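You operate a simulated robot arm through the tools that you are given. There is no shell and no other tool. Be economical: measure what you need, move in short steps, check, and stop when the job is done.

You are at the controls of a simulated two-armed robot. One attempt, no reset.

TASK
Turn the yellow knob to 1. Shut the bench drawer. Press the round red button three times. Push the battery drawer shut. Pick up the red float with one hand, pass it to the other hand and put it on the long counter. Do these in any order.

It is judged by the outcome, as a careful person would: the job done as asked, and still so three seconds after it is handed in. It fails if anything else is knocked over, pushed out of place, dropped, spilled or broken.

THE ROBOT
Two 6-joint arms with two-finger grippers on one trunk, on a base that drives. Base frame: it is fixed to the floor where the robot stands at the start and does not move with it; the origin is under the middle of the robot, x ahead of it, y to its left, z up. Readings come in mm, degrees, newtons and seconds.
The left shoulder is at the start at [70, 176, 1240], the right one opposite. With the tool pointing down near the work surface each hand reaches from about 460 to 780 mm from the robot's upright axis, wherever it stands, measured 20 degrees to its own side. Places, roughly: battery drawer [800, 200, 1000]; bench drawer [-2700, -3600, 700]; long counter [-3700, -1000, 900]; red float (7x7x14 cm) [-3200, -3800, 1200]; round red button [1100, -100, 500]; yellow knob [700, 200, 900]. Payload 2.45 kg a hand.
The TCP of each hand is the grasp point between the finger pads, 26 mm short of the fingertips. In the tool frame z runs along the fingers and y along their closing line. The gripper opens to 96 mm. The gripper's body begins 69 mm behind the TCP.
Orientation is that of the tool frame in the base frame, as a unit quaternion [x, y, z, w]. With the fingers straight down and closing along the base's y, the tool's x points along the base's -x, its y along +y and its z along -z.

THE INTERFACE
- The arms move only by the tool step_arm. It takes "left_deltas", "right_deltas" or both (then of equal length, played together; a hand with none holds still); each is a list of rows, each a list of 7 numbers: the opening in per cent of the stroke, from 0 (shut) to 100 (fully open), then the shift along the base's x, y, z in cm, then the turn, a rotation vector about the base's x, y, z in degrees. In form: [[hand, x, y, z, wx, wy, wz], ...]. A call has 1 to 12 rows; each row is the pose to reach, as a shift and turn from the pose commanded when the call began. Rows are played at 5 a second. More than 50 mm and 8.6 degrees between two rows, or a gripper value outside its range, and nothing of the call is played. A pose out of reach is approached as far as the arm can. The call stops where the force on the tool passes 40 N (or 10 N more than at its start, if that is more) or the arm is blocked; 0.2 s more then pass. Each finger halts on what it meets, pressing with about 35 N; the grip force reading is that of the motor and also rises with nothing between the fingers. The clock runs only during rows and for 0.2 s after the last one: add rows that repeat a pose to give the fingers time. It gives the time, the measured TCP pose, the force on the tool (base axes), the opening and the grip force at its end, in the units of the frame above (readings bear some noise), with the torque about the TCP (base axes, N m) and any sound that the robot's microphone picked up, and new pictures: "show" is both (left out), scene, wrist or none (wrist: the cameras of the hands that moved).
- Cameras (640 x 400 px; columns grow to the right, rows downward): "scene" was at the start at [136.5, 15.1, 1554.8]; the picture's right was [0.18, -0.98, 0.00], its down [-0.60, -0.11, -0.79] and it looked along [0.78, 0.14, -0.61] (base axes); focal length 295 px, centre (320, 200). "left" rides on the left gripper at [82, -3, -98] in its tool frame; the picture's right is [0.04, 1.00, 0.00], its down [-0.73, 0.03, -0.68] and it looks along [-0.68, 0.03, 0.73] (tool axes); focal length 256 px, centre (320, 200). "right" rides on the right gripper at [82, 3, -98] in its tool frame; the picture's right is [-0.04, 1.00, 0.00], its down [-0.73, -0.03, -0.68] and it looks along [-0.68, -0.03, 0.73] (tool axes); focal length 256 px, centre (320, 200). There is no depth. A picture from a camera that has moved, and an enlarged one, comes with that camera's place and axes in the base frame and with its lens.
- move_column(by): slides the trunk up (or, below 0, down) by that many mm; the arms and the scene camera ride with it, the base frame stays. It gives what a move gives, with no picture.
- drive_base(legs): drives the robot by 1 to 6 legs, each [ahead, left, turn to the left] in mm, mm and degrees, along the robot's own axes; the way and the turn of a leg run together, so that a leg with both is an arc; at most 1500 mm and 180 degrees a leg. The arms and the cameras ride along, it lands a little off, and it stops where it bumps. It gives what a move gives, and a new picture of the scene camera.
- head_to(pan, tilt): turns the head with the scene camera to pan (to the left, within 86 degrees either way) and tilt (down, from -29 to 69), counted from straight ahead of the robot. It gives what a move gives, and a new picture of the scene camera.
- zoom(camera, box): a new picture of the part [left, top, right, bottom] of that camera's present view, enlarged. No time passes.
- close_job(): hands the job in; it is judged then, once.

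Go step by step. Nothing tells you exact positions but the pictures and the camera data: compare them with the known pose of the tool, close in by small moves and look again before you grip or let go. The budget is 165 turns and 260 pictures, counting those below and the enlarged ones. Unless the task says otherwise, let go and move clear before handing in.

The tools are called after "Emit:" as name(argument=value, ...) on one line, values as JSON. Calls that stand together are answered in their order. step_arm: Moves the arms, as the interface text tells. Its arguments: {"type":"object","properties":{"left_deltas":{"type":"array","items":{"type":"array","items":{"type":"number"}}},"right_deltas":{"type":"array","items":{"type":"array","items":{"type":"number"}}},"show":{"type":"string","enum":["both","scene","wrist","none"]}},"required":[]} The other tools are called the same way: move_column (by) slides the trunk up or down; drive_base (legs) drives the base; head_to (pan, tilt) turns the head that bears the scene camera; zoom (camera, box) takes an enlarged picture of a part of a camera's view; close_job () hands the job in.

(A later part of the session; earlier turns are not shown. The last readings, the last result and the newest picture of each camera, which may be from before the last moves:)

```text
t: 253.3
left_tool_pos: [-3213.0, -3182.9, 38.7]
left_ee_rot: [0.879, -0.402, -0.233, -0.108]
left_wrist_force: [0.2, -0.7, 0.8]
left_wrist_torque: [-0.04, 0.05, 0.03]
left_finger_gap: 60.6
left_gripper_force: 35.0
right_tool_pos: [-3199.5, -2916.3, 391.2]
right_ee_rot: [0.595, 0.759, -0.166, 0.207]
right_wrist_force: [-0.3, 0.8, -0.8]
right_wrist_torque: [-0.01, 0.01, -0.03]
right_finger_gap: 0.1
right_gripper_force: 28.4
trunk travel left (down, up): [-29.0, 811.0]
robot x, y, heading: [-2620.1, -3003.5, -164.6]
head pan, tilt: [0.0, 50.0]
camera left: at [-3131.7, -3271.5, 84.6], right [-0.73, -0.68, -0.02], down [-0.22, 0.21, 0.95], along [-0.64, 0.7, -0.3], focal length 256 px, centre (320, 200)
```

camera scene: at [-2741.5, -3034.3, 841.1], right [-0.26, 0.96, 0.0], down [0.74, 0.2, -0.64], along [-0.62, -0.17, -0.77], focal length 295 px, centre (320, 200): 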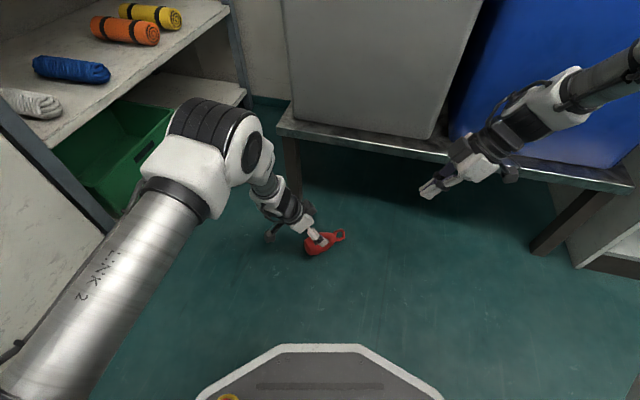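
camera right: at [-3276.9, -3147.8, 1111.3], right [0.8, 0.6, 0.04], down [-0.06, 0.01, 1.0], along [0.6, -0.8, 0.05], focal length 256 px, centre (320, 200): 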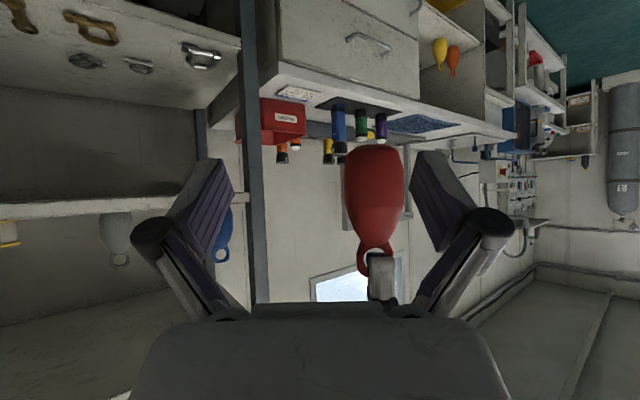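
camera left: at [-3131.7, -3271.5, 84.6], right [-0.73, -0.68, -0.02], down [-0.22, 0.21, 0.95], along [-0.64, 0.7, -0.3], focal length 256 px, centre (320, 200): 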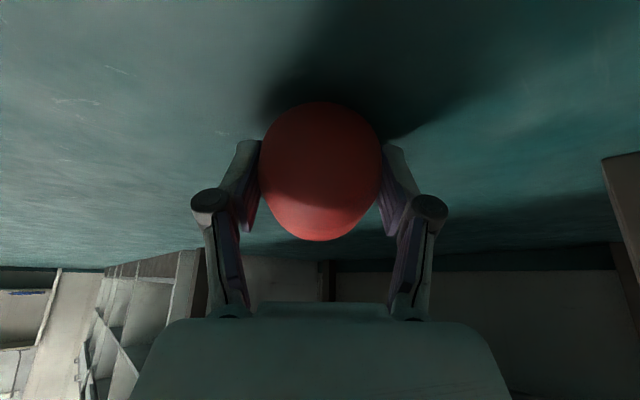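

Solid grip (60.6 mm). Lift slowly.

Emit:
step_arm(left_deltas=[[20, 0, 0, 1, 0, 0, 0], [10, 0, 0, 2, 0, 0, 0], [0, 0, 0, 3.5, 0, 0, 0], [0, 0, 0, 5, 0, 0, 0], [0, 0, 0, 6.5, 0, 0, 0], [0, 0, 0, 8, 0, 0, 0], [0, 0, 0, 10, 0, 0, 0], [0, 0, 0, 12, 0, 0, 0]], show="scene")

```text
t: 255.1
left_tool_pos: [-3214.0, -3182.9, 158.8]
left_ee_rot: [0.879, -0.402, -0.233, -0.107]
left_wrist_force: [0.4, 0.0, -1.0]
left_wrist_torque: [0.02, -0.04, -0.01]
left_finger_gap: 60.4
left_gripper_force: 34.9
right_tool_pos: [-3200.1, -2916.9, 392.4]
right_ee_rot: [0.595, 0.759, -0.167, 0.207]
right_wrist_force: [0.1, 0.1, -0.3]
right_wrist_torque: [0.04, 0.02, -0.04]
right_finger_gap: 0.1
right_gripper_force: 28.4
trunk travel left (down, up): [-29.0, 811.0]
robot x, y, heading: [-2618.6, -3002.6, -164.5]
head pan, tilt: [0.0, 50.0]
camera scene: at [-2741.5, -3034.3, 841.1], right [-0.26, 0.96, 0.0], down [0.74, 0.2, -0.64], along [-0.62, -0.17, -0.77], focal length 295 px, centre (320, 200)
```

scene: 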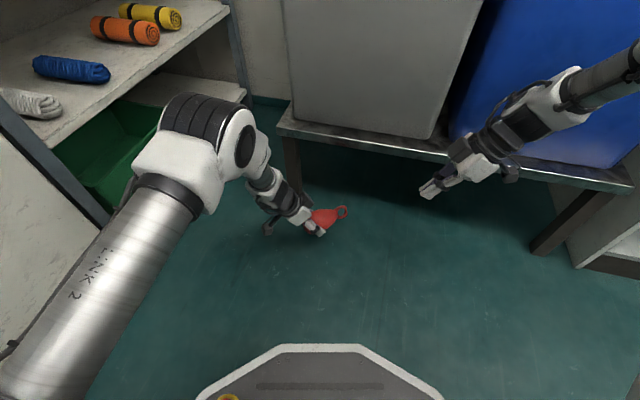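

Float is up and firmly held. I'll back away from the bins before passing it.

Emit:
drive_base(legs=[[-250, 0, 0]])

Emit:
step_arm(left_deltas=[[0, 0.5, 0.1, 1.5, 0, 0, -3.5], [0, 1, 0.2, 3, 0, 0, -7], [0, 1.5, 0.3, 5, 0, 0, -10.5], [0, 2, 0.4, 7, 0, 0, -14], [0, 2.5, 0.5, 9, 0, 0, -17.5], [0, 3, 0.7, 11, 0, 0, -21], [0, 3.5, 0.8, 13, 0, 0, -25], [0, 4, 1, 15, 0, 0, -28.5], [0, 4, 1, 15, 0, 0, -28.5]], show="scene")

```text
t: 256.9
left_tool_pos: [-2970.3, -3115.1, 158.9]
left_ee_rot: [0.878, -0.403, -0.234, -0.108]
left_wrist_force: [0.3, -0.2, -1.4]
left_wrist_torque: [0.0, -0.01, 0.04]
left_finger_gap: 60.2
left_gripper_force: 35.1
right_tool_pos: [-2953.8, -2847.8, 391.7]
right_ee_rot: [0.596, 0.758, -0.166, 0.206]
right_wrist_force: [-0.5, 0.1, -0.6]
right_wrist_torque: [0.0, 0.03, -0.04]
right_finger_gap: 0.3
right_gripper_force: 28.0
trunk travel left (down, up): [-29.0, 811.0]
robot x, y, heading: [-2375.7, -2932.9, -165.0]
head pan, tilt: [0.0, 50.0]
camera scene: at [-2497.3, -2967.5, 841.1], right [-0.26, 0.97, 0.0], down [0.74, 0.2, -0.64], along [-0.62, -0.17, -0.77], focal length 295 px, centre (320, 200)
```

scene: 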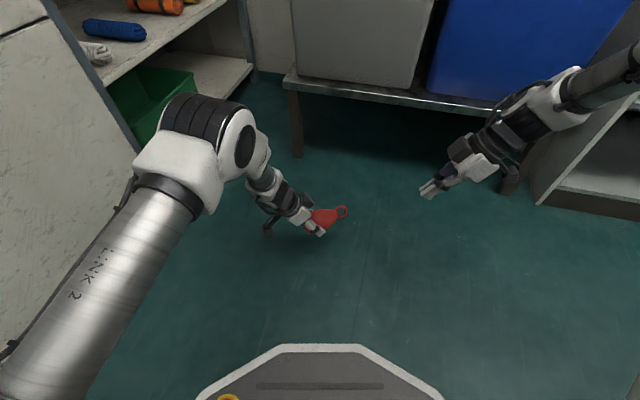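

```text
t: 258.9
left_tool_pos: [-2929.1, -3104.8, 308.9]
left_ee_rot: [0.751, -0.608, -0.199, -0.163]
left_wrist_force: [0.3, -0.2, -1.2]
left_wrist_torque: [-0.03, 0.0, -0.03]
left_finger_gap: 60.4
left_gripper_force: 35.3
right_tool_pos: [-2955.2, -2848.6, 391.7]
right_ee_rot: [0.596, 0.758, -0.167, 0.207]
right_wrist_force: [-0.1, -0.4, -0.1]
right_wrist_torque: [0.0, -0.02, -0.01]
right_finger_gap: 0.2
right_gripper_force: 28.4
trunk travel left (down, up): [-29.0, 811.0]
robot x, y, heading: [-2376.3, -2932.9, -164.6]
head pan, tilt: [0.0, 50.0]
camera scene: at [-2497.2, -2967.4, 841.1], right [-0.26, 0.97, 0.0], down [0.74, 0.2, -0.64], along [-0.62, -0.17, -0.77], focal length 295 px, centre (320, 200)
```

scene: 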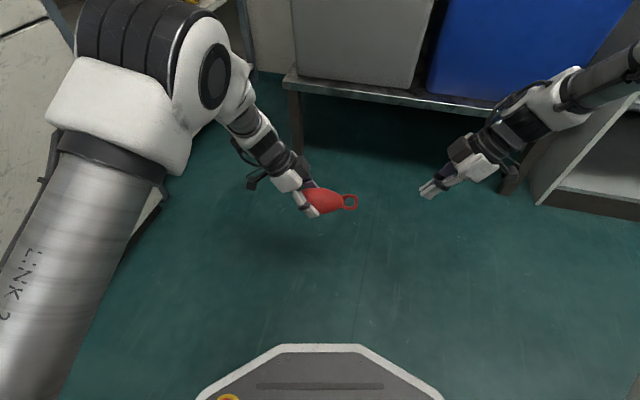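

Float axis is now across the robot. I'll shift it slightly right and bring the opened right hand, with less tilt, to a pre-grasp above the float's upper body.

Emit:
step_arm(left_deltas=[[0, -0.1, 0.4, 0, 0, 0, 0], [0, -0.2, 0.8, 0, 0, 0, 0], [0, -0.3, 1.2, 0, 0, 0, 0], [0, -0.45, 1.6, 0, 0, 0, 0], [0, -0.55, 2, 0, 0, 0, 0], [0, -0.67, 2.4, 0, 0, 0, 0], [0, -0.67, 2.4, 0, 0, 0, 0]], right_deltas=[[20, 0, -2.8, 1, 2.9, 0.8, 0], [40, 0, -5.6, 1.5, 5.8, 1.6, 0], [60, 0, -8.4, 2, 8.7, 2.4, 0], [80, 0.1, -11.2, 2, 11.6, 3.2, 0], [100, 0.1, -14, 2, 14.5, 4, 0], [100, 0.1, -16.6, 2, 17.4, 4.8, 0], [100, 0.1, -16.6, 2, 17.4, 4.8, 0]], show="both")

```text
t: 260.5
left_tool_pos: [-2936.1, -3081.6, 308.9]
left_ee_rot: [0.752, -0.607, -0.199, -0.162]
left_wrist_force: [-0.3, 0.5, -0.7]
left_wrist_torque: [-0.01, 0.0, -0.03]
left_finger_gap: 60.4
left_gripper_force: 34.5
right_tool_pos: [-2956.3, -3013.1, 413.1]
right_ee_rot: [0.616, 0.78, -0.077, 0.085]
right_wrist_force: [0.3, -0.3, 0.0]
right_wrist_torque: [0.0, -0.02, 0.0]
right_finger_gap: 96.1
right_gripper_force: 0.2
trunk travel left (down, up): [-29.0, 811.0]
robot x, y, heading: [-2375.3, -2931.8, -164.9]
head pan, tilt: [0.0, 50.0]
camera scene: at [-2497.3, -2967.5, 841.1], right [-0.26, 0.97, 0.0], down [0.74, 0.2, -0.64], along [-0.62, -0.17, -0.77], focal length 295 px, centre (320, 200)
camera right: at [-2976.3, -2913.5, 490.5], right [0.98, 0.19, -0.01], down [0.11, -0.55, 0.83], along [0.16, -0.81, -0.56], focal length 256 px, centre (320, 200)
camera left: at [-2907.9, -3197.5, 354.1], right [-0.97, -0.24, -0.02], down [-0.09, 0.29, 0.95], along [-0.23, 0.93, -0.3], focal length 256 px, centre (320, 200)
```

scene: 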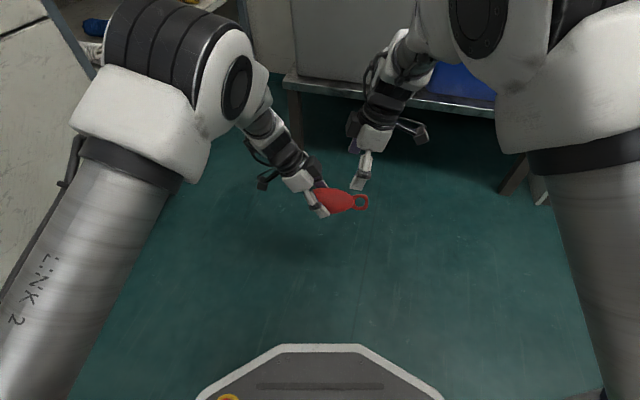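
right: 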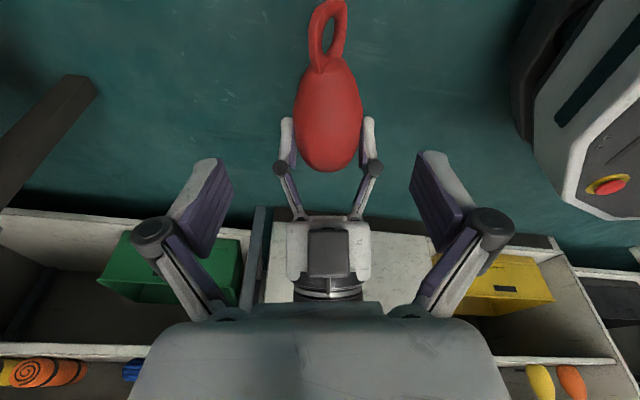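
left: 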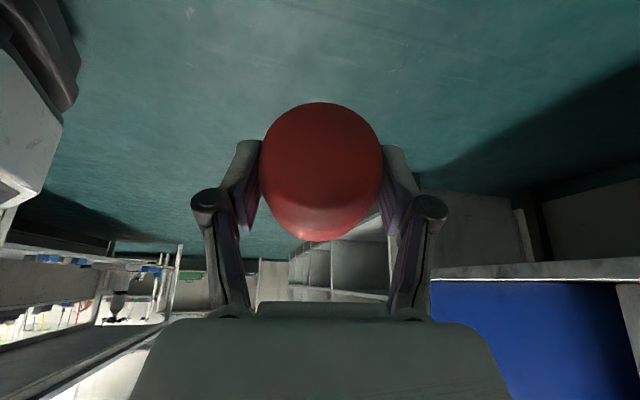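

The view shows the left hand is holding mid-body (about 48 mm from the base), leaving too little room for the right. I'll set the float gently on the floor here and re-grip nearer its base.

Emit:
step_arm(left_deltas=[[0, 0, 0, -4, 0, 0, 0], [0, 0, 0, -8.5, 0, 0, 0], [0, 0, 0, -13, 0, 0, 0], [0, 0, 0, -17.5, 0, 0, 0], [0, 0, 0, -21.5, 0, 0, 0], [0, 0, 0, -24.5, 0, 0, 0], [0, 0, 0, -26, 0, 0, 0], [0, 0, 0, -26.8, 0, 0, 0], [0, 0, 0, -26.8, 0, 0, 0], [68, 0, 0, -26.8, 0, 0, 0], [72, 0, 0, -26.8, 0, 0, 0], [72, 0, 0, -26.8, 0, 0, 0]], show="wrist")

```text
t: 263.1
left_tool_pos: [-2936.8, -3080.7, 40.0]
left_ee_rot: [0.752, -0.607, -0.2, -0.162]
left_wrist_force: [-1.0, 0.2, -0.2]
left_wrist_torque: [-0.01, -0.01, -0.06]
left_finger_gap: 69.1
left_gripper_force: 0.2
right_tool_pos: [-2956.8, -3012.9, 413.2]
right_ee_rot: [0.615, 0.78, -0.077, 0.083]
right_wrist_force: [-0.3, 0.4, 0.2]
right_wrist_torque: [0.04, 0.0, 0.03]
right_finger_gap: 96.1
right_gripper_force: 0.1
trunk travel left (down, up): [-29.0, 811.0]
robot x, y, heading: [-2376.4, -2936.1, -165.0]
head pan, tilt: [0.0, 50.0]
camera left: at [-2908.5, -3196.9, 86.1], right [-0.97, -0.24, -0.02], down [-0.09, 0.29, 0.95], along [-0.23, 0.93, -0.3], focal length 256 px, centre (320, 200)
```

left: 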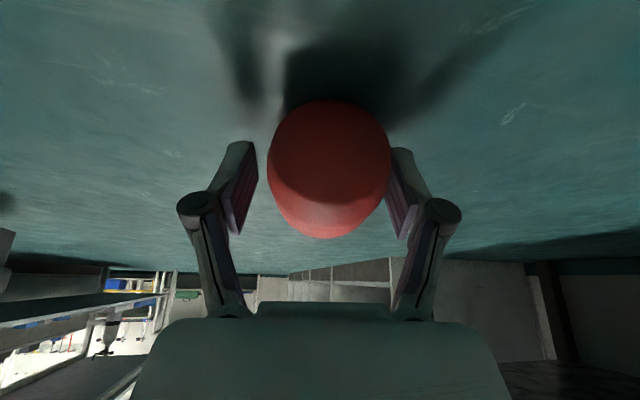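

The float rests on the floor. Shifting 24 mm toward its base and re-gripping, then lifting.

Emit:
step_arm(left_deltas=[[85, 0, -0.8, 0, 0, 0, 0], [85, 0.15, -1.6, 0, 0, 0, 0], [85, 0.25, -2.4, 0, 0, 0, 0], [70, 0.25, -2.4, 0, 0, 0, 0], [55, 0.25, -2.4, 0, 0, 0, 0], [40, 0.25, -2.4, 0, 0, 0, 0], [30, 0.25, -2.4, 0, 0, 0, 0], [20, 0.25, -2.4, 1, 0, 0, 0], [10, 0.25, -2.4, 2.5, 0, 0, 0], [0, 0.25, -2.4, 4, 0, 0, 0]], show="none")

Emit:
step_arm(left_deltas=[[0, 0, 0, 2, 0, 0, 0], [0, 0, 0, 5, 0, 0, 0], [0, 0, 0, 8, 0, 0, 0], [0, 0, 0, 11, 0, 0, 0], [0, 0, 0, 14, 0, 0, 0], [0, 0, 0, 17, 0, 0, 0], [0, 0, 0, 20, 0, 0, 0], [0, 0, 0, 22, 0, 0, 0], [0, 0, 0, 23, 0, 0, 0], [0, 0, 0, 23, 0, 0, 0]], show="none")

Emit:
zoom(camera="right", box=[160, 0, 480, 240])

```text
t: 265.3
left_tool_pos: [-2934.3, -3105.0, 80.9]
left_ee_rot: [0.752, -0.606, -0.2, -0.162]
left_wrist_force: [0.0, 0.6, -1.2]
left_wrist_torque: [-0.02, -0.01, 0.03]
left_finger_gap: 57.3
left_gripper_force: 34.3
right_tool_pos: [-2955.7, -3012.3, 413.4]
right_ee_rot: [0.615, 0.78, -0.076, 0.084]
right_wrist_force: [0.1, 0.3, -1.0]
right_wrist_torque: [0.01, 0.01, 0.0]
right_finger_gap: 95.9
right_gripper_force: 0.1
trunk travel left (down, up): [-29.0, 811.0]
robot x, y, heading: [-2373.4, -2934.4, -164.9]
head pan, tilt: [0.0, 50.0]
```

```text
t: 267.5
left_tool_pos: [-2936.8, -3104.1, 311.6]
left_ee_rot: [0.752, -0.607, -0.2, -0.162]
left_wrist_force: [-0.4, -0.4, -1.3]
left_wrist_torque: [-0.03, -0.03, 0.01]
left_finger_gap: 57.2
left_gripper_force: 35.0
right_tool_pos: [-2956.3, -3011.6, 413.7]
right_ee_rot: [0.615, 0.78, -0.077, 0.084]
right_wrist_force: [0.5, 0.6, 0.9]
right_wrist_torque: [0.0, 0.0, -0.02]
right_finger_gap: 96.0
right_gripper_force: 0.0
trunk travel left (down, up): [-29.0, 811.0]
robot x, y, heading: [-2375.4, -2934.9, -164.8]
head pan, tilt: [0.0, 50.0]
```

```text
1.67 times, centred on (320, 120) of right
camera zoom: at [-2976.3, -2913.5, 490.4], right [0.98, 0.19, -0.01], down [0.11, -0.55, 0.83], along [0.16, -0.81, -0.56], focal length 427 px, centre (320, 333)
```

zoom: 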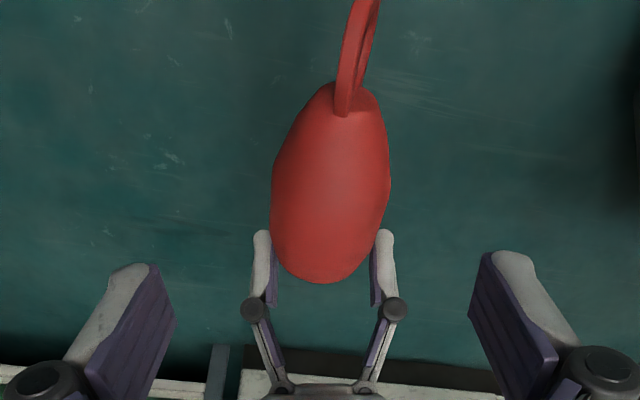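

The left hand now holds the base end (57 mm), leaving the upper body free. Bringing the right hand down over it.

Emit:
step_arm(right_deltas=[[100, 0.5, -1.5, -2.5, 0, 0, -4], [100, 1.1, -3, -4.9, 0, 0, -8], [100, 1.2, -3.5, -7, 0, 0, -8], [100, 1.35, -3.9, -9, 0, 0, -8], [100, 1.43, -4.24, -10.8, 0, 0, -8], [100, 1.43, -4.24, -10.8, 0, 0, -8]], show="both")

```text
t: 268.9
left_tool_pos: [-2936.2, -3104.6, 311.0]
left_ee_rot: [0.752, -0.607, -0.199, -0.162]
left_wrist_force: [-0.1, 0.0, -1.5]
left_wrist_torque: [0.0, 0.01, -0.01]
left_finger_gap: 56.9
left_gripper_force: 34.6
right_tool_pos: [-2960.1, -3040.8, 307.3]
right_ee_rot: [0.674, 0.728, -0.086, 0.085]
right_wrist_force: [-0.6, 1.1, 0.3]
right_wrist_torque: [-0.01, -0.02, 0.02]
right_finger_gap: 95.8
right_gripper_force: 0.0
right hand out of reach, approached as far as the arm can: row 2, 3, 4, 5, 6
trunk travel left (down, up): [-29.0, 811.0]
robot x, y, heading: [-2374.4, -2932.3, -164.8]
head pan, tilt: [0.0, 50.0]
camera scene: at [-2497.3, -2967.5, 841.1], right [-0.26, 0.97, 0.0], down [0.74, 0.2, -0.64], along [-0.62, -0.17, -0.77], focal length 295 px, centre (320, 200)
camera right: at [-2963.4, -2938.6, 383.1], right [1.0, 0.03, 0.0], down [0.02, -0.55, 0.84], along [0.03, -0.84, -0.55], focal length 256 px, centre (320, 200)
```

scene: 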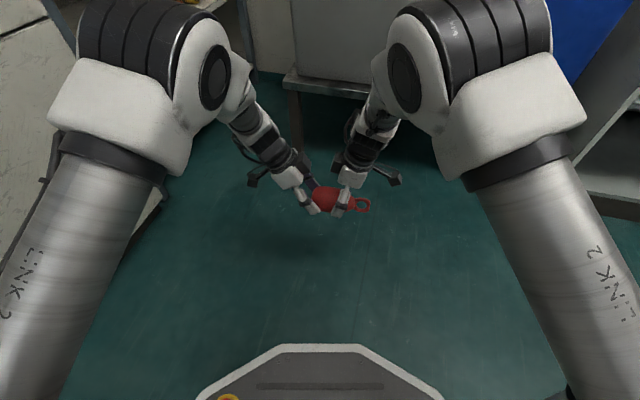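
right: 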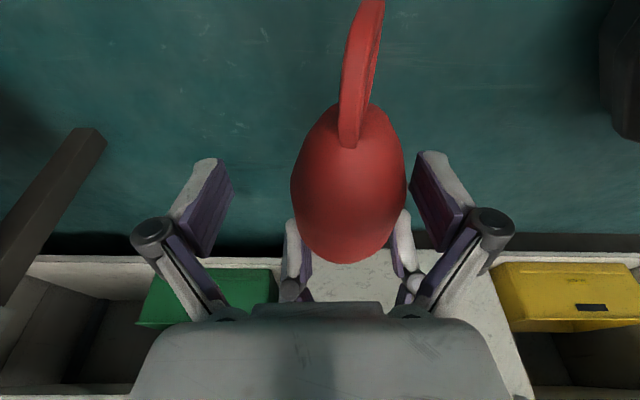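

The right arm is at its limit about 20 mm short, so I'll bring the float to it with the left hand.

Emit:
step_arm(left_deltas=[[0, -0.5, 0.4, 0, 0, 0, 0], [0, -1, 0.8, 0, 0, 0, 0], [0, -1.5, 1.2, 0, 0, 0, 0], [0, -1.5, 1.2, 0, 0, 0, 0]], show="none")

Emit:
zoom(camera="right", box=[0, 0, 640, 400])

Emit:
zoom(camera="scene", box=[250, 130, 410, 230])

```text
t: 269.9
left_tool_pos: [-2950.9, -3093.6, 311.0]
left_ee_rot: [0.752, -0.607, -0.2, -0.162]
left_wrist_force: [0.2, 0.2, -0.3]
left_wrist_torque: [-0.03, -0.03, 0.02]
left_finger_gap: 56.8
left_gripper_force: 35.1
right_tool_pos: [-2959.1, -3040.2, 305.4]
right_ee_rot: [0.675, 0.728, -0.084, 0.086]
right_wrist_force: [-0.5, 0.8, 0.1]
right_wrist_torque: [0.01, -0.01, 0.0]
right_finger_gap: 96.0
right_gripper_force: 0.1
trunk travel left (down, up): [-29.0, 811.0]
robot x, y, heading: [-2374.0, -2932.6, -164.6]
head pan, tilt: [0.0, 50.0]
```

```text
1.00 times, centred on (320, 200) of right (not enlarged: the box is as wide or as high as the picture)
camera zoom: at [-2962.7, -2938.7, 381.5], right [1.0, 0.04, 0.0], down [0.02, -0.55, 0.83], along [0.03, -0.83, -0.55], focal length 256 px, centre (320, 200)
```

zoom: 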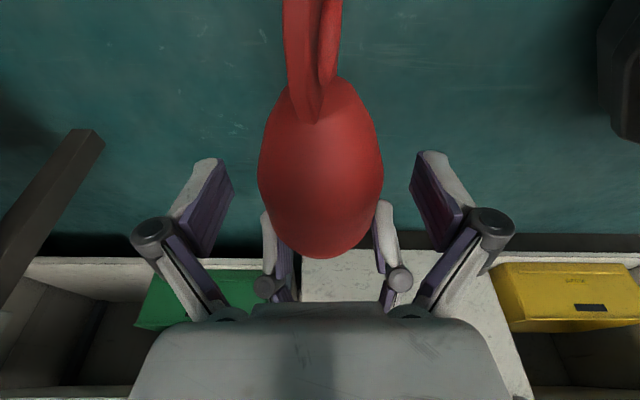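

```text
4.00 times, centred on (330, 180) of scene
camera zoom: at [-2497.3, -2967.5, 841.1], right [-0.26, 0.97, 0.0], down [0.74, 0.2, -0.64], along [-0.62, -0.17, -0.77], focal length 1179 px, centre (280, 280)
```

zoom: 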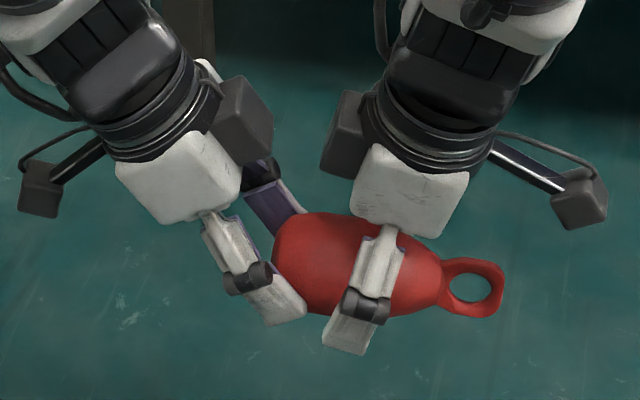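

Well placed: right fingers straddle the upper body, left holds the base end. Closing the right hand.

Emit:
step_arm(right_deltas=[[85, 0, 0, 0, 0, 0, 0], [70, 0, 0, 0, 0, 0, 0], [55, 0, 0, 0, 0, 0, 0], [40, 0, 0, 0, 0, 0, 0], [20, 0, 0, 0, 0, 0, 0], [0, 0, 0, 0, 0, 0, 0], [0, 0, 0, 0, 0, 0, 0]], show="none")

Emit:
zoom(camera="scene", box=[250, 130, 410, 230])

```text
t: 271.5
left_tool_pos: [-2949.9, -3093.8, 310.8]
left_ee_rot: [0.752, -0.607, -0.2, -0.162]
left_wrist_force: [-4.8, -5.4, -5.0]
left_wrist_torque: [-0.25, 0.05, 0.65]
left_finger_gap: 56.8
left_gripper_force: 35.1
right_tool_pos: [-2957.7, -3040.1, 305.3]
right_ee_rot: [0.675, 0.728, -0.084, 0.086]
right_wrist_force: [7.2, 5.3, 3.2]
right_wrist_torque: [-0.08, -0.08, -0.32]
right_finger_gap: 58.9
right_gripper_force: 35.2
trunk travel left (down, up): [-29.0, 811.0]
robot x, y, heading: [-2378.8, -2932.6, -164.9]
head pan, tilt: [0.0, 50.0]
```

```text
4.00 times, centred on (330, 180) of scene
camera zoom: at [-2497.3, -2967.5, 841.1], right [-0.26, 0.97, 0.0], down [0.74, 0.2, -0.64], along [-0.62, -0.17, -0.77], focal length 1179 px, centre (280, 280)
```

zoom: 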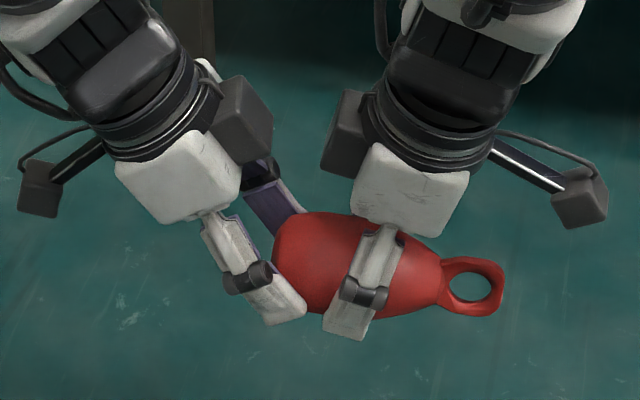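

Right has a firm 59 mm grip. Opening the left and withdrawing it up and away.

Emit:
step_arm(left_deltas=[[65, 0, 0, 0, 0, 0, 0], [80, 0, 0, 0, 0, 0, 0], [95, 0, 0, 0, 0, 0, 0], [95, 0.3, -1, 1.7, 0, 0, 0], [95, 0.7, -2.4, 4.3, 0, 0, 0], [95, 1.1, -4, 7, 0, 0, 0], [80, 1.5, -6, 10, 0, 0, 0], [40, 2, -9, 13, 0, 0, 0], [0, 2, -11, 15, 0, 0, 0]], show="scene")

```text
t: 273.5
left_tool_pos: [-2931.0, -3204.2, 461.8]
left_ee_rot: [0.752, -0.607, -0.199, -0.162]
left_wrist_force: [-0.6, -0.6, 0.2]
left_wrist_torque: [0.01, -0.02, -0.03]
left_finger_gap: 0.0
left_gripper_force: 28.4
right_tool_pos: [-2958.6, -3039.5, 307.5]
right_ee_rot: [0.675, 0.728, -0.085, 0.086]
right_wrist_force: [-0.7, -0.2, -0.5]
right_wrist_torque: [0.02, -0.01, 0.0]
right_finger_gap: 58.8
right_gripper_force: 34.9
trunk travel left (down, up): [-29.0, 811.0]
robot x, y, heading: [-2379.4, -2932.3, -165.3]
head pan, tilt: [0.0, 50.0]
camera scene: at [-2497.3, -2967.4, 841.1], right [-0.26, 0.97, 0.0], down [0.74, 0.2, -0.64], along [-0.62, -0.17, -0.77], focal length 295 px, centre (320, 200)
```

scene: 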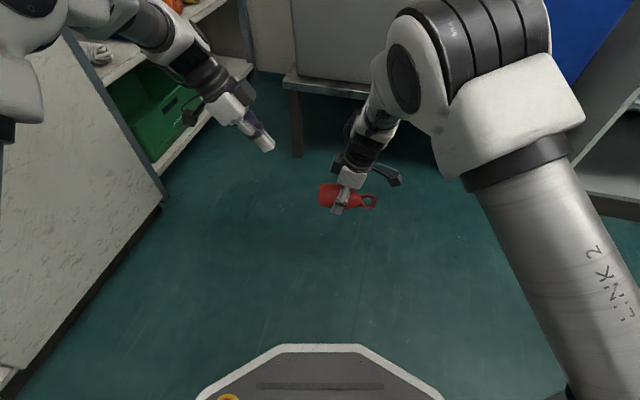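

The pass is complete. Raising the trunk fully clear.

Emit:
move_column(by=760)

Emit:
head_to(pan=-60, tilt=25)

```text
refused: 760 is not a number from -400 to 400
```

```text
t: 274.8
left_tool_pos: [-2930.4, -3202.8, 462.9]
left_ee_rot: [0.753, -0.606, -0.199, -0.162]
left_wrist_force: [-0.1, 0.0, -0.1]
left_wrist_torque: [0.03, 0.0, 0.02]
left_finger_gap: 0.0
left_gripper_force: 28.5
right_tool_pos: [-2958.5, -3041.1, 305.6]
right_ee_rot: [0.675, 0.728, -0.085, 0.086]
right_wrist_force: [0.5, 0.3, -0.1]
right_wrist_torque: [0.01, -0.01, 0.02]
right_finger_gap: 58.8
right_gripper_force: 35.2
trunk travel left (down, up): [-29.0, 811.0]
robot x, y, heading: [-2375.0, -2934.4, -164.9]
head pan, tilt: [-60.0, 25.0]
camera scene: at [-2488.2, -2882.5, 878.6], right [0.71, 0.71, 0.0], down [0.3, -0.3, -0.91], along [-0.64, 0.64, -0.42], focal length 295 px, centre (320, 200)
```

scene: 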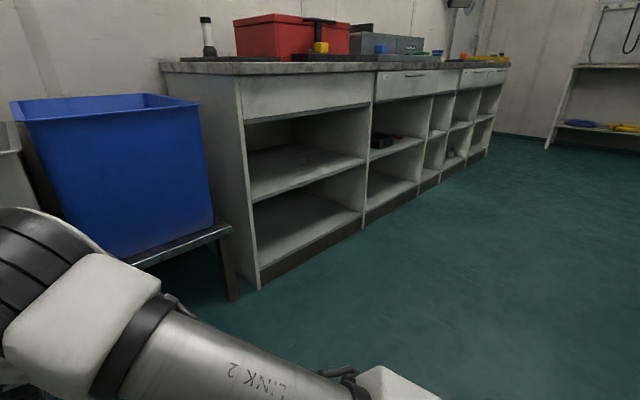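

The long counter is in view. Raising in two stages.

Emit:
move_column(by=390)

Emit:
move_column(by=390)

Emit:
head_to(pan=-60, tilt=32)

```text
t: 278.6
left_tool_pos: [-2931.0, -3203.3, 851.6]
left_ee_rot: [0.752, -0.607, -0.199, -0.163]
left_wrist_force: [-0.8, -0.5, -0.1]
left_wrist_torque: [0.02, 0.02, -0.01]
left_finger_gap: 0.0
left_gripper_force: 28.3
right_tool_pos: [-2958.3, -3040.4, 695.6]
right_ee_rot: [0.675, 0.728, -0.086, 0.085]
right_wrist_force: [-0.4, 0.0, 0.1]
right_wrist_torque: [0.03, 0.02, -0.01]
right_finger_gap: 58.6
right_gripper_force: 34.6
trunk travel left (down, up): [-419.0, 421.0]
robot x, y, heading: [-2374.3, -2933.4, -165.0]
head pan, tilt: [-60.0, 25.0]
```

```text
t: 282.3
left_tool_pos: [-2931.1, -3204.1, 1241.5]
left_ee_rot: [0.752, -0.607, -0.2, -0.162]
left_wrist_force: [-0.3, -0.7, -0.9]
left_wrist_torque: [0.02, -0.01, 0.02]
left_finger_gap: 0.0
left_gripper_force: 28.7
right_tool_pos: [-2958.7, -3040.1, 1086.1]
right_ee_rot: [0.674, 0.728, -0.085, 0.086]
right_wrist_force: [0.0, -0.1, -1.7]
right_wrist_torque: [0.03, -0.01, -0.01]
right_finger_gap: 58.5
right_gripper_force: 34.8
trunk travel left (down, up): [-809.0, 31.0]
robot x, y, heading: [-2375.9, -2936.5, -164.9]
head pan, tilt: [-60.0, 25.0]
```

```text
t: 283.0
left_tool_pos: [-2931.3, -3203.0, 1242.4]
left_ee_rot: [0.752, -0.607, -0.2, -0.162]
left_wrist_force: [-0.2, -0.4, -0.1]
left_wrist_torque: [0.05, 0.02, -0.05]
left_finger_gap: 0.0
left_gripper_force: 28.4
right_tool_pos: [-2958.5, -3040.6, 1086.6]
right_ee_rot: [0.675, 0.728, -0.085, 0.086]
right_wrist_force: [0.5, -0.2, -1.0]
right_wrist_torque: [0.02, 0.01, 0.01]
right_finger_gap: 58.5
right_gripper_force: 35.0
trunk travel left (down, up): [-809.0, 31.0]
robot x, y, heading: [-2376.8, -2935.6, -164.8]
head pan, tilt: [-60.0, 32.0]
camera scene: at [-2486.8, -2884.4, 1647.5], right [0.71, 0.71, 0.0], down [0.38, -0.37, -0.85], along [-0.6, 0.6, -0.53], focal length 295 px, centre (320, 200)
```

scene: 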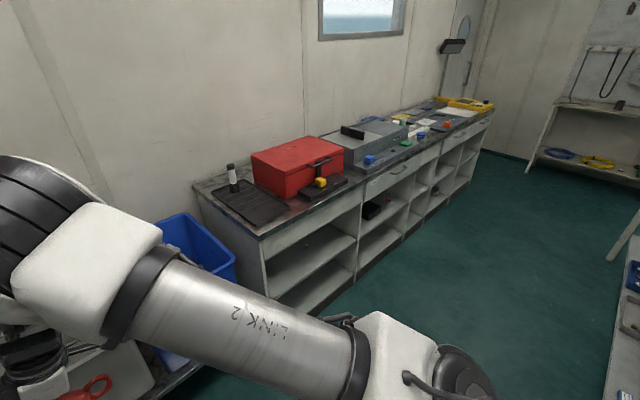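

I'll zoom in to pick a free spot on the counter.

Emit:
zoom(camera="scene", box=[190, 80, 500, 250])

```text
2.06 times, centred on (345, 165) of scene
camera zoom: at [-2486.8, -2884.4, 1647.5], right [0.71, 0.71, 0.0], down [0.38, -0.37, -0.85], along [-0.6, 0.6, -0.53], focal length 608 px, centre (268, 272)
```

zoom: 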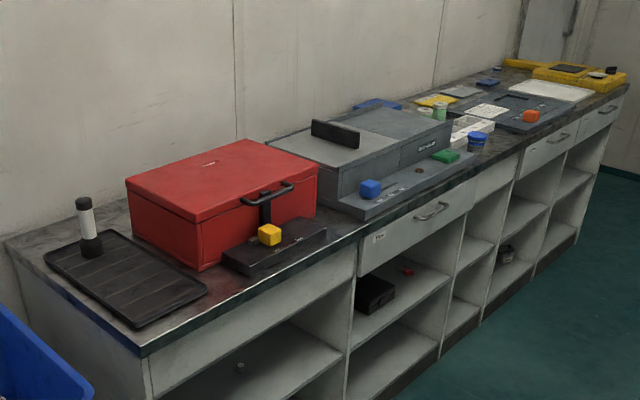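

The counter top spans x −3300…−3915. There's clutter, so I'll drive to face it mid-way and look for a clear patch.

Emit:
drive_base(legs=[[0, 0, -15], [230, 0, 0], [0, -1350, 0]])

Emit:
head_to(pan=-15, tilt=38)

```text
t: 292.0
left_tool_pos: [-3201.1, -1690.7, 1241.4]
left_ee_rot: [-0.663, 0.703, 0.176, 0.188]
left_wrist_force: [-0.1, -0.2, -1.0]
left_wrist_torque: [0.01, 0.02, -0.01]
left_finger_gap: 0.0
left_gripper_force: 28.8
right_tool_pos: [-3184.1, -1525.5, 1086.6]
right_ee_rot: [0.767, 0.63, -0.095, 0.073]
right_wrist_force: [-0.3, 0.2, -0.9]
right_wrist_torque: [-0.01, 0.02, 0.01]
right_finger_gap: 59.0
right_gripper_force: 35.0
trunk travel left (down, up): [-809.0, 31.0]
robot x, y, heading: [-2593.8, -1580.2, 179.4]
head pan, tilt: [-60.0, 32.0]
camera scene: at [-2687.2, -1502.1, 1647.5], right [0.87, 0.49, 0.0], down [0.26, -0.46, -0.85], along [-0.42, 0.74, -0.53], focal length 295 px, centre (320, 200)
```

scene: 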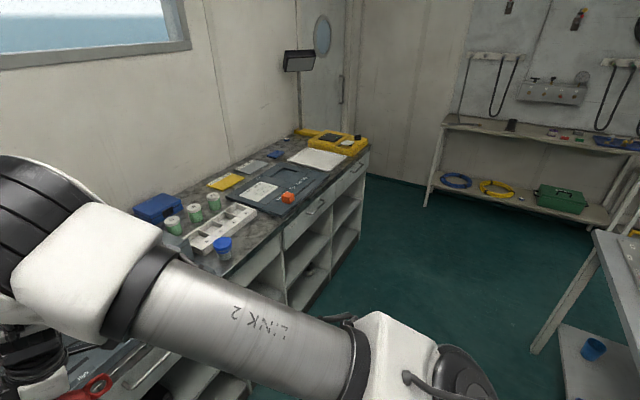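

```text
t: 293.1
left_tool_pos: [-3200.9, -1691.7, 1242.8]
left_ee_rot: [-0.663, 0.703, 0.175, 0.188]
left_wrist_force: [-0.4, 0.0, -0.3]
left_wrist_torque: [0.03, -0.01, -0.01]
left_finger_gap: 0.0
left_gripper_force: 28.5
right_tool_pos: [-3184.9, -1524.4, 1085.9]
right_ee_rot: [0.768, 0.629, -0.097, 0.075]
right_wrist_force: [0.0, 0.1, -0.8]
right_wrist_torque: [0.0, 0.0, 0.0]
right_finger_gap: 58.6
right_gripper_force: 35.1
trunk travel left (down, up): [-809.0, 31.0]
robot x, y, heading: [-2593.2, -1582.4, 179.7]
head pan, tilt: [-15.0, 38.0]
camera scene: at [-2726.1, -1556.7, 1638.3], right [0.27, 0.96, 0.0], down [0.59, -0.16, -0.79], along [-0.76, 0.21, -0.62], focal length 295 px, centre (320, 200)
```

scene: 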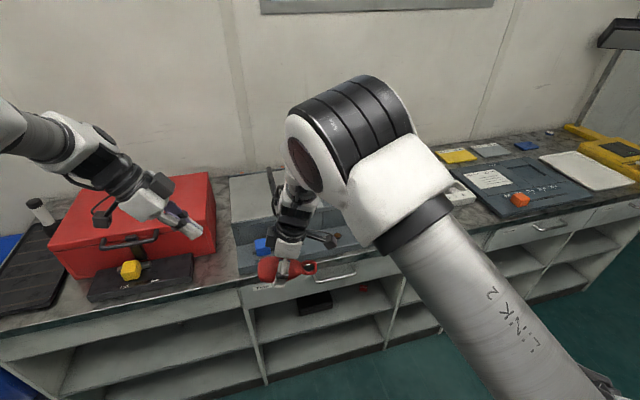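

The best clear patch is the front strip near (−3365, −830), between the blue cup and the grey plate. Driving alongside it.

Emit:
drive_base(legs=[[0, -690, 0]])

Emit:
head_to(pan=5, tilt=45)

```text
t: 296.8
left_tool_pos: [-3198.4, -1019.2, 1243.3]
left_ee_rot: [-0.666, 0.7, 0.177, 0.187]
left_wrist_force: [0.1, -0.7, 0.1]
left_wrist_torque: [0.01, 0.02, 0.0]
left_finger_gap: 0.1
left_gripper_force: 28.5
right_tool_pos: [-3183.5, -853.1, 1087.0]
right_ee_rot: [0.765, 0.632, -0.097, 0.074]
right_wrist_force: [-1.4, -0.2, -0.6]
right_wrist_torque: [0.01, -0.01, 0.0]
right_finger_gap: 58.4
right_gripper_force: 35.2
trunk travel left (down, up): [-809.0, 31.0]
robot x, y, heading: [-2590.9, -902.3, -180.0]
head pan, tilt: [-15.0, 38.0]
camera scene: at [-2724.4, -881.4, 1638.3], right [0.26, 0.97, 0.0], down [0.6, -0.16, -0.79], along [-0.76, 0.2, -0.62], focal length 295 px, centre (320, 200)
```

scene: 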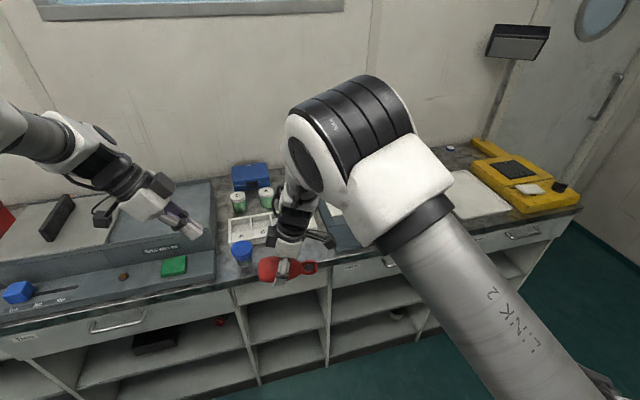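

```text
t: 297.7
left_tool_pos: [-3197.3, -1018.3, 1242.5]
left_ee_rot: [-0.666, 0.7, 0.176, 0.187]
left_wrist_force: [-0.5, 0.1, -0.6]
left_wrist_torque: [-0.01, 0.02, 0.01]
left_finger_gap: 0.0
left_gripper_force: 28.5
right_tool_pos: [-3183.8, -851.0, 1087.5]
right_ee_rot: [0.765, 0.632, -0.096, 0.076]
right_wrist_force: [0.8, -1.2, -1.2]
right_wrist_torque: [0.01, 0.01, -0.01]
right_finger_gap: 58.7
right_gripper_force: 35.4
trunk travel left (down, up): [-809.0, 31.0]
robot x, y, heading: [-2588.0, -903.3, -180.0]
head pan, tilt: [5.0, 45.0]
camera scene: at [-2721.9, -909.0, 1628.1], right [-0.09, 1.0, 0.0], down [0.7, 0.06, -0.71], along [-0.7, -0.06, -0.71], focal length 295 px, centre (320, 200)
```

scene: 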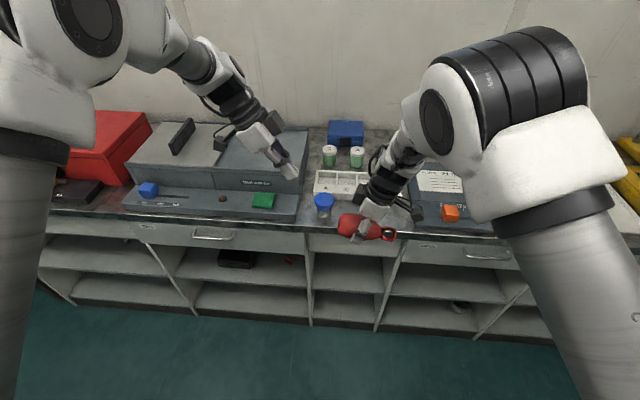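

Emit:
zoom(camera="scene", box=[290, 120, 450, 260])

```text
2.86 times, centred on (370, 190) of scene
camera zoom: at [-2721.9, -909.0, 1628.1], right [-0.09, 1.0, 0.0], down [0.7, 0.06, -0.71], along [-0.7, -0.06, -0.71], focal length 842 px, centre (177, 229)
```

zoom: 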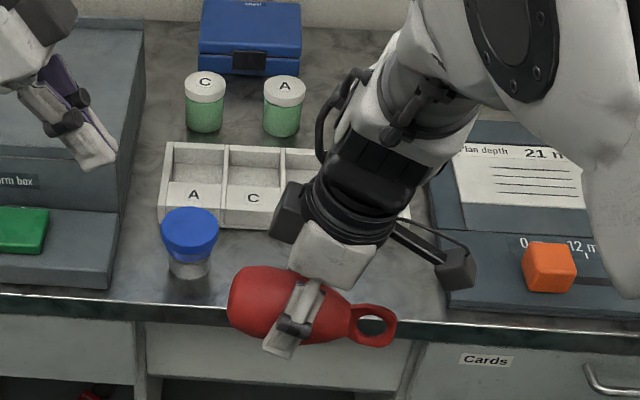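

There's a clear strip: y −910…−660, x −3450…−3335. I'll set the float at about (−3392, −800); moving over it at safe height.

Emit:
step_arm(right_deltas=[[0, 0, 1.3, 0, 0, 0, 0], [0, 0, 2.6, 0, 0, 0, 0], [0, 0, 3.9, 0, 0, 0, 0], [0, 0, 5.1, 0, 0, 0, 0]], show="none")

Emit:
drive_base(legs=[[150, 0, 0]])

```text
t: 298.7
left_tool_pos: [-3196.9, -1018.6, 1242.6]
left_ee_rot: [-0.667, 0.7, 0.176, 0.186]
left_wrist_force: [0.1, -0.4, -0.2]
left_wrist_torque: [0.0, 0.0, 0.01]
left_finger_gap: 0.0
left_gripper_force: 28.7
right_tool_pos: [-3184.1, -801.0, 1086.9]
right_ee_rot: [0.765, 0.632, -0.097, 0.074]
right_wrist_force: [0.1, -0.2, -1.7]
right_wrist_torque: [-0.01, -0.03, 0.0]
right_finger_gap: 58.6
right_gripper_force: 34.9
trunk travel left (down, up): [-809.0, 31.0]
robot x, y, heading: [-2588.9, -901.7, -179.6]
head pan, tilt: [5.0, 45.0]
```

```text
t: 300.0
left_tool_pos: [-3344.5, -1018.4, 1243.8]
left_ee_rot: [-0.666, 0.701, 0.177, 0.186]
left_wrist_force: [-0.6, -0.2, 0.8]
left_wrist_torque: [-0.01, 0.03, 0.03]
left_finger_gap: 0.0
left_gripper_force: 28.3
right_tool_pos: [-3329.5, -801.2, 1088.9]
right_ee_rot: [0.765, 0.632, -0.098, 0.073]
right_wrist_force: [0.0, 1.1, -0.4]
right_wrist_torque: [-0.02, 0.03, -0.01]
right_finger_gap: 58.7
right_gripper_force: 34.9
trunk travel left (down, up): [-809.0, 31.0]
robot x, y, heading: [-2738.7, -902.1, -179.7]
head pan, tilt: [5.0, 45.0]
camera scene: at [-2867.2, -909.7, 1628.4], right [-0.09, 1.0, 0.0], down [0.7, 0.06, -0.71], along [-0.71, -0.06, -0.71], focal length 295 px, centre (320, 200)
```

scene: 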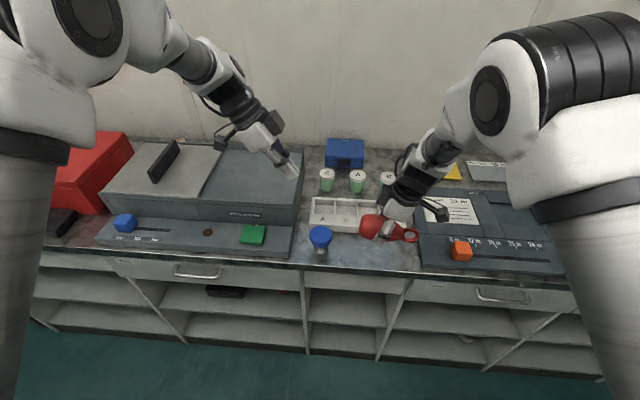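

Geometry confirmed. Move forward over the strip and lower to just above the surface.

Emit:
step_arm(right_deltas=[[0, -2, 0, 0, 0, 0, 0], [0, -4, 0, 0, 0, 0, 0], [0, -6, 0, 0, 0, 0, 0], [0, -6, 0, -2.5, 0, 0, 0], [0, -6, 0, -5, 0, 0, 0], [0, -6, 0, -7.5, 0, 0, 0], [0, -6, 0, -10, 0, 0, 0], [0, -6, 0, -12.5, 0, 0, 0], [0, -6, 0, -12.5, 0, 0, 0]], show="both")

Emit:
zoom(camera="scene", box=[290, 170, 450, 290])

```text
t: 302.0
left_tool_pos: [-3345.8, -1018.6, 1243.1]
left_ee_rot: [-0.666, 0.7, 0.177, 0.187]
left_wrist_force: [0.0, 0.1, -0.1]
left_wrist_torque: [0.01, -0.02, -0.01]
left_finger_gap: 0.0
left_gripper_force: 28.4
right_tool_pos: [-3392.5, -801.4, 961.0]
right_ee_rot: [0.765, 0.632, -0.097, 0.075]
right_wrist_force: [0.4, 0.1, -0.9]
right_wrist_torque: [0.01, -0.02, 0.0]
right_finger_gap: 58.6
right_gripper_force: 34.7
trunk travel left (down, up): [-809.0, 31.0]
robot x, y, heading: [-2739.9, -899.5, -180.0]
head pan, tilt: [5.0, 45.0]
camera scene: at [-2870.4, -909.9, 1628.0], right [-0.09, 1.0, 0.0], down [0.7, 0.06, -0.71], along [-0.7, -0.06, -0.71], focal length 295 px, centre (320, 200)
camera right: at [-3369.8, -702.1, 1037.4], right [0.97, -0.23, 0.0], down [-0.13, -0.53, 0.84], along [-0.19, -0.81, -0.55], focal length 256 px, centre (320, 200)
```

scene: 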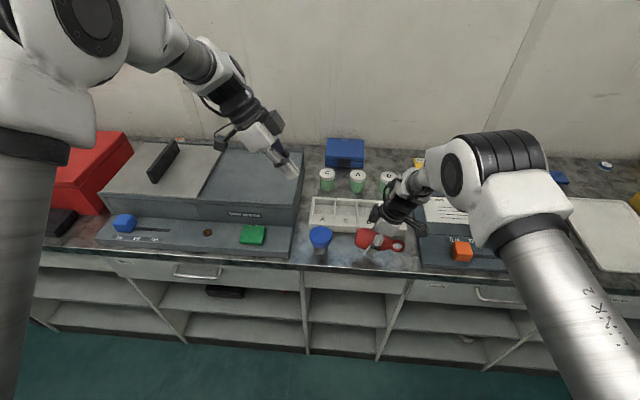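
right: 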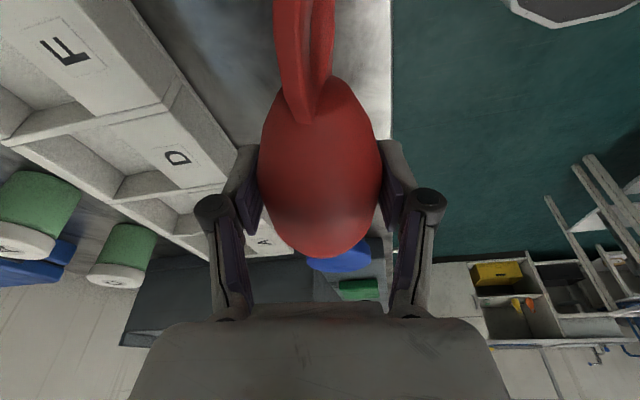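

```text
3.33 times, centred on (370, 230) of scene
camera zoom: at [-2870.4, -909.9, 1628.0], right [-0.09, 1.0, 0.0], down [0.7, 0.06, -0.71], along [-0.7, -0.06, -0.71], focal length 982 px, centre (153, 100)
```

zoom: 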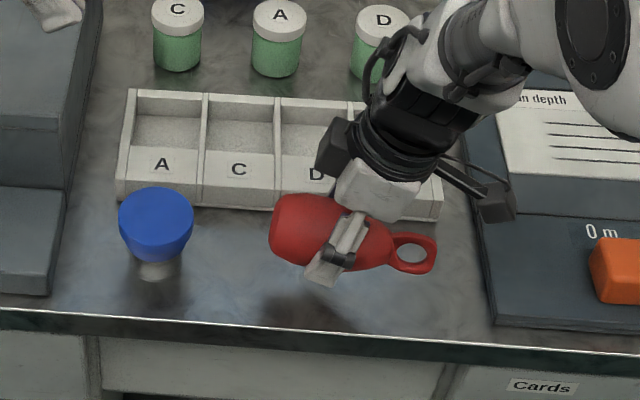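

Slightly close to the front edge, so shift 15 mm back, then lower to near contact.

Emit:
step_arm(right_deltas=[[0, -0.8, 0, 0, 0, 0, 0], [0, -1.5, 0, 0, 0, 0, 0], [0, -1.5, 0, -0.8, 0, 0, 0], [0, -1.5, 0, -1.6, 0, 0, 0], [0, -1.5, 0, -2, 0, 0, 0], [0, -1.5, 0, -2.3, 0, 0, 0]], show="none")

Emit:
zoom(camera="scene", box=[330, 200, 430, 275])

```text
t: 303.4
left_tool_pos: [-3346.1, -1018.9, 1242.0]
left_ee_rot: [-0.666, 0.7, 0.176, 0.187]
left_wrist_force: [0.1, 0.2, 0.2]
left_wrist_torque: [0.01, 0.01, 0.0]
left_finger_gap: 0.0
left_gripper_force: 28.6
right_tool_pos: [-3408.1, -800.7, 939.8]
right_ee_rot: [0.765, 0.632, -0.096, 0.074]
right_wrist_force: [0.3, 0.2, -0.9]
right_wrist_torque: [-0.01, 0.02, 0.0]
right_finger_gap: 58.6
right_gripper_force: 35.1
trunk travel left (down, up): [-809.0, 31.0]
robot x, y, heading: [-2739.4, -904.7, -179.6]
head pan, tilt: [5.0, 45.0]
```

```text
5.33 times, centred on (380, 238) of scene
camera zoom: at [-2870.4, -909.8, 1628.0], right [-0.09, 1.0, 0.0], down [0.7, 0.06, -0.71], along [-0.7, -0.06, -0.71], focal length 1572 px, centre (0, 0)
```

zoom: 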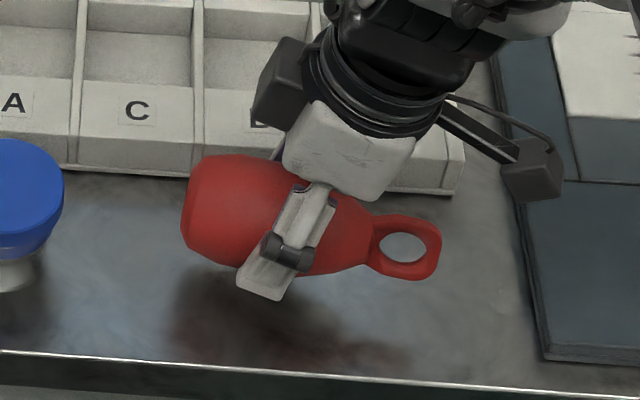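

Still a small gap. Lowering in fine steps while watching the force.

Emit:
step_arm(right_deltas=[[0, 0, 0, -0.3, 0, 0, 0], [0, 0, 0, -0.6, 0, 0, 0], [0, 0, 0, -0.9, 0, 0, 0]], show="none")

```text
t: 304.2
left_tool_pos: [-3346.5, -1017.4, 1242.1]
left_ee_rot: [-0.666, 0.7, 0.176, 0.187]
left_wrist_force: [0.8, 0.4, 0.9]
left_wrist_torque: [0.02, -0.03, -0.03]
left_finger_gap: 0.0
left_gripper_force: 28.4
right_tool_pos: [-3407.6, -802.2, 930.3]
right_ee_rot: [0.765, 0.632, -0.097, 0.074]
right_wrist_force: [0.3, -0.2, -1.4]
right_wrist_torque: [0.02, -0.01, 0.01]
right_finger_gap: 58.3
right_gripper_force: 35.0
trunk travel left (down, up): [-809.0, 31.0]
robot x, y, heading: [-2739.1, -903.5, -179.7]
head pan, tilt: [5.0, 45.0]
```

Emit:
step_arm(right_deltas=[[0, 0, 0, -0.3, 0, 0, 0], [0, 0, 0, -0.6, 0, 0, 0], [0, 0, 0, -0.8, 0, 0, 0]], show="none")

Emit:
zoom(camera="scene", box=[330, 200, 430, 275])

```text
t: 305.0
left_tool_pos: [-3346.1, -1018.2, 1241.7]
left_ee_rot: [-0.666, 0.701, 0.177, 0.187]
left_wrist_force: [0.0, 0.9, -0.5]
left_wrist_torque: [-0.01, 0.01, 0.0]
left_finger_gap: 0.2
left_gripper_force: 28.2
right_tool_pos: [-3405.9, -801.3, 922.4]
right_ee_rot: [0.765, 0.632, -0.096, 0.075]
right_wrist_force: [0.0, -0.3, -1.7]
right_wrist_torque: [0.01, -0.02, -0.01]
right_finger_gap: 58.9
right_gripper_force: 34.6
trunk travel left (down, up): [-809.0, 31.0]
robot x, y, heading: [-2739.6, -903.2, -179.7]
head pan, tilt: [5.0, 45.0]
```

```text
5.33 times, centred on (380, 238) of scene
camera zoom: at [-2870.5, -909.8, 1628.0], right [-0.09, 1.0, 0.0], down [0.7, 0.06, -0.71], along [-0.7, -0.06, -0.71], focal length 1572 px, centre (0, 0)
```

zoom: 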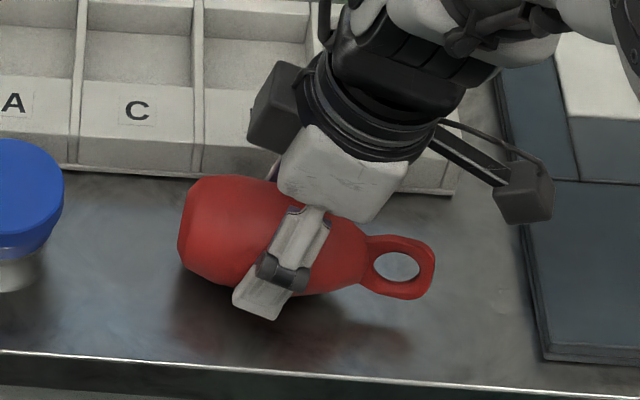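

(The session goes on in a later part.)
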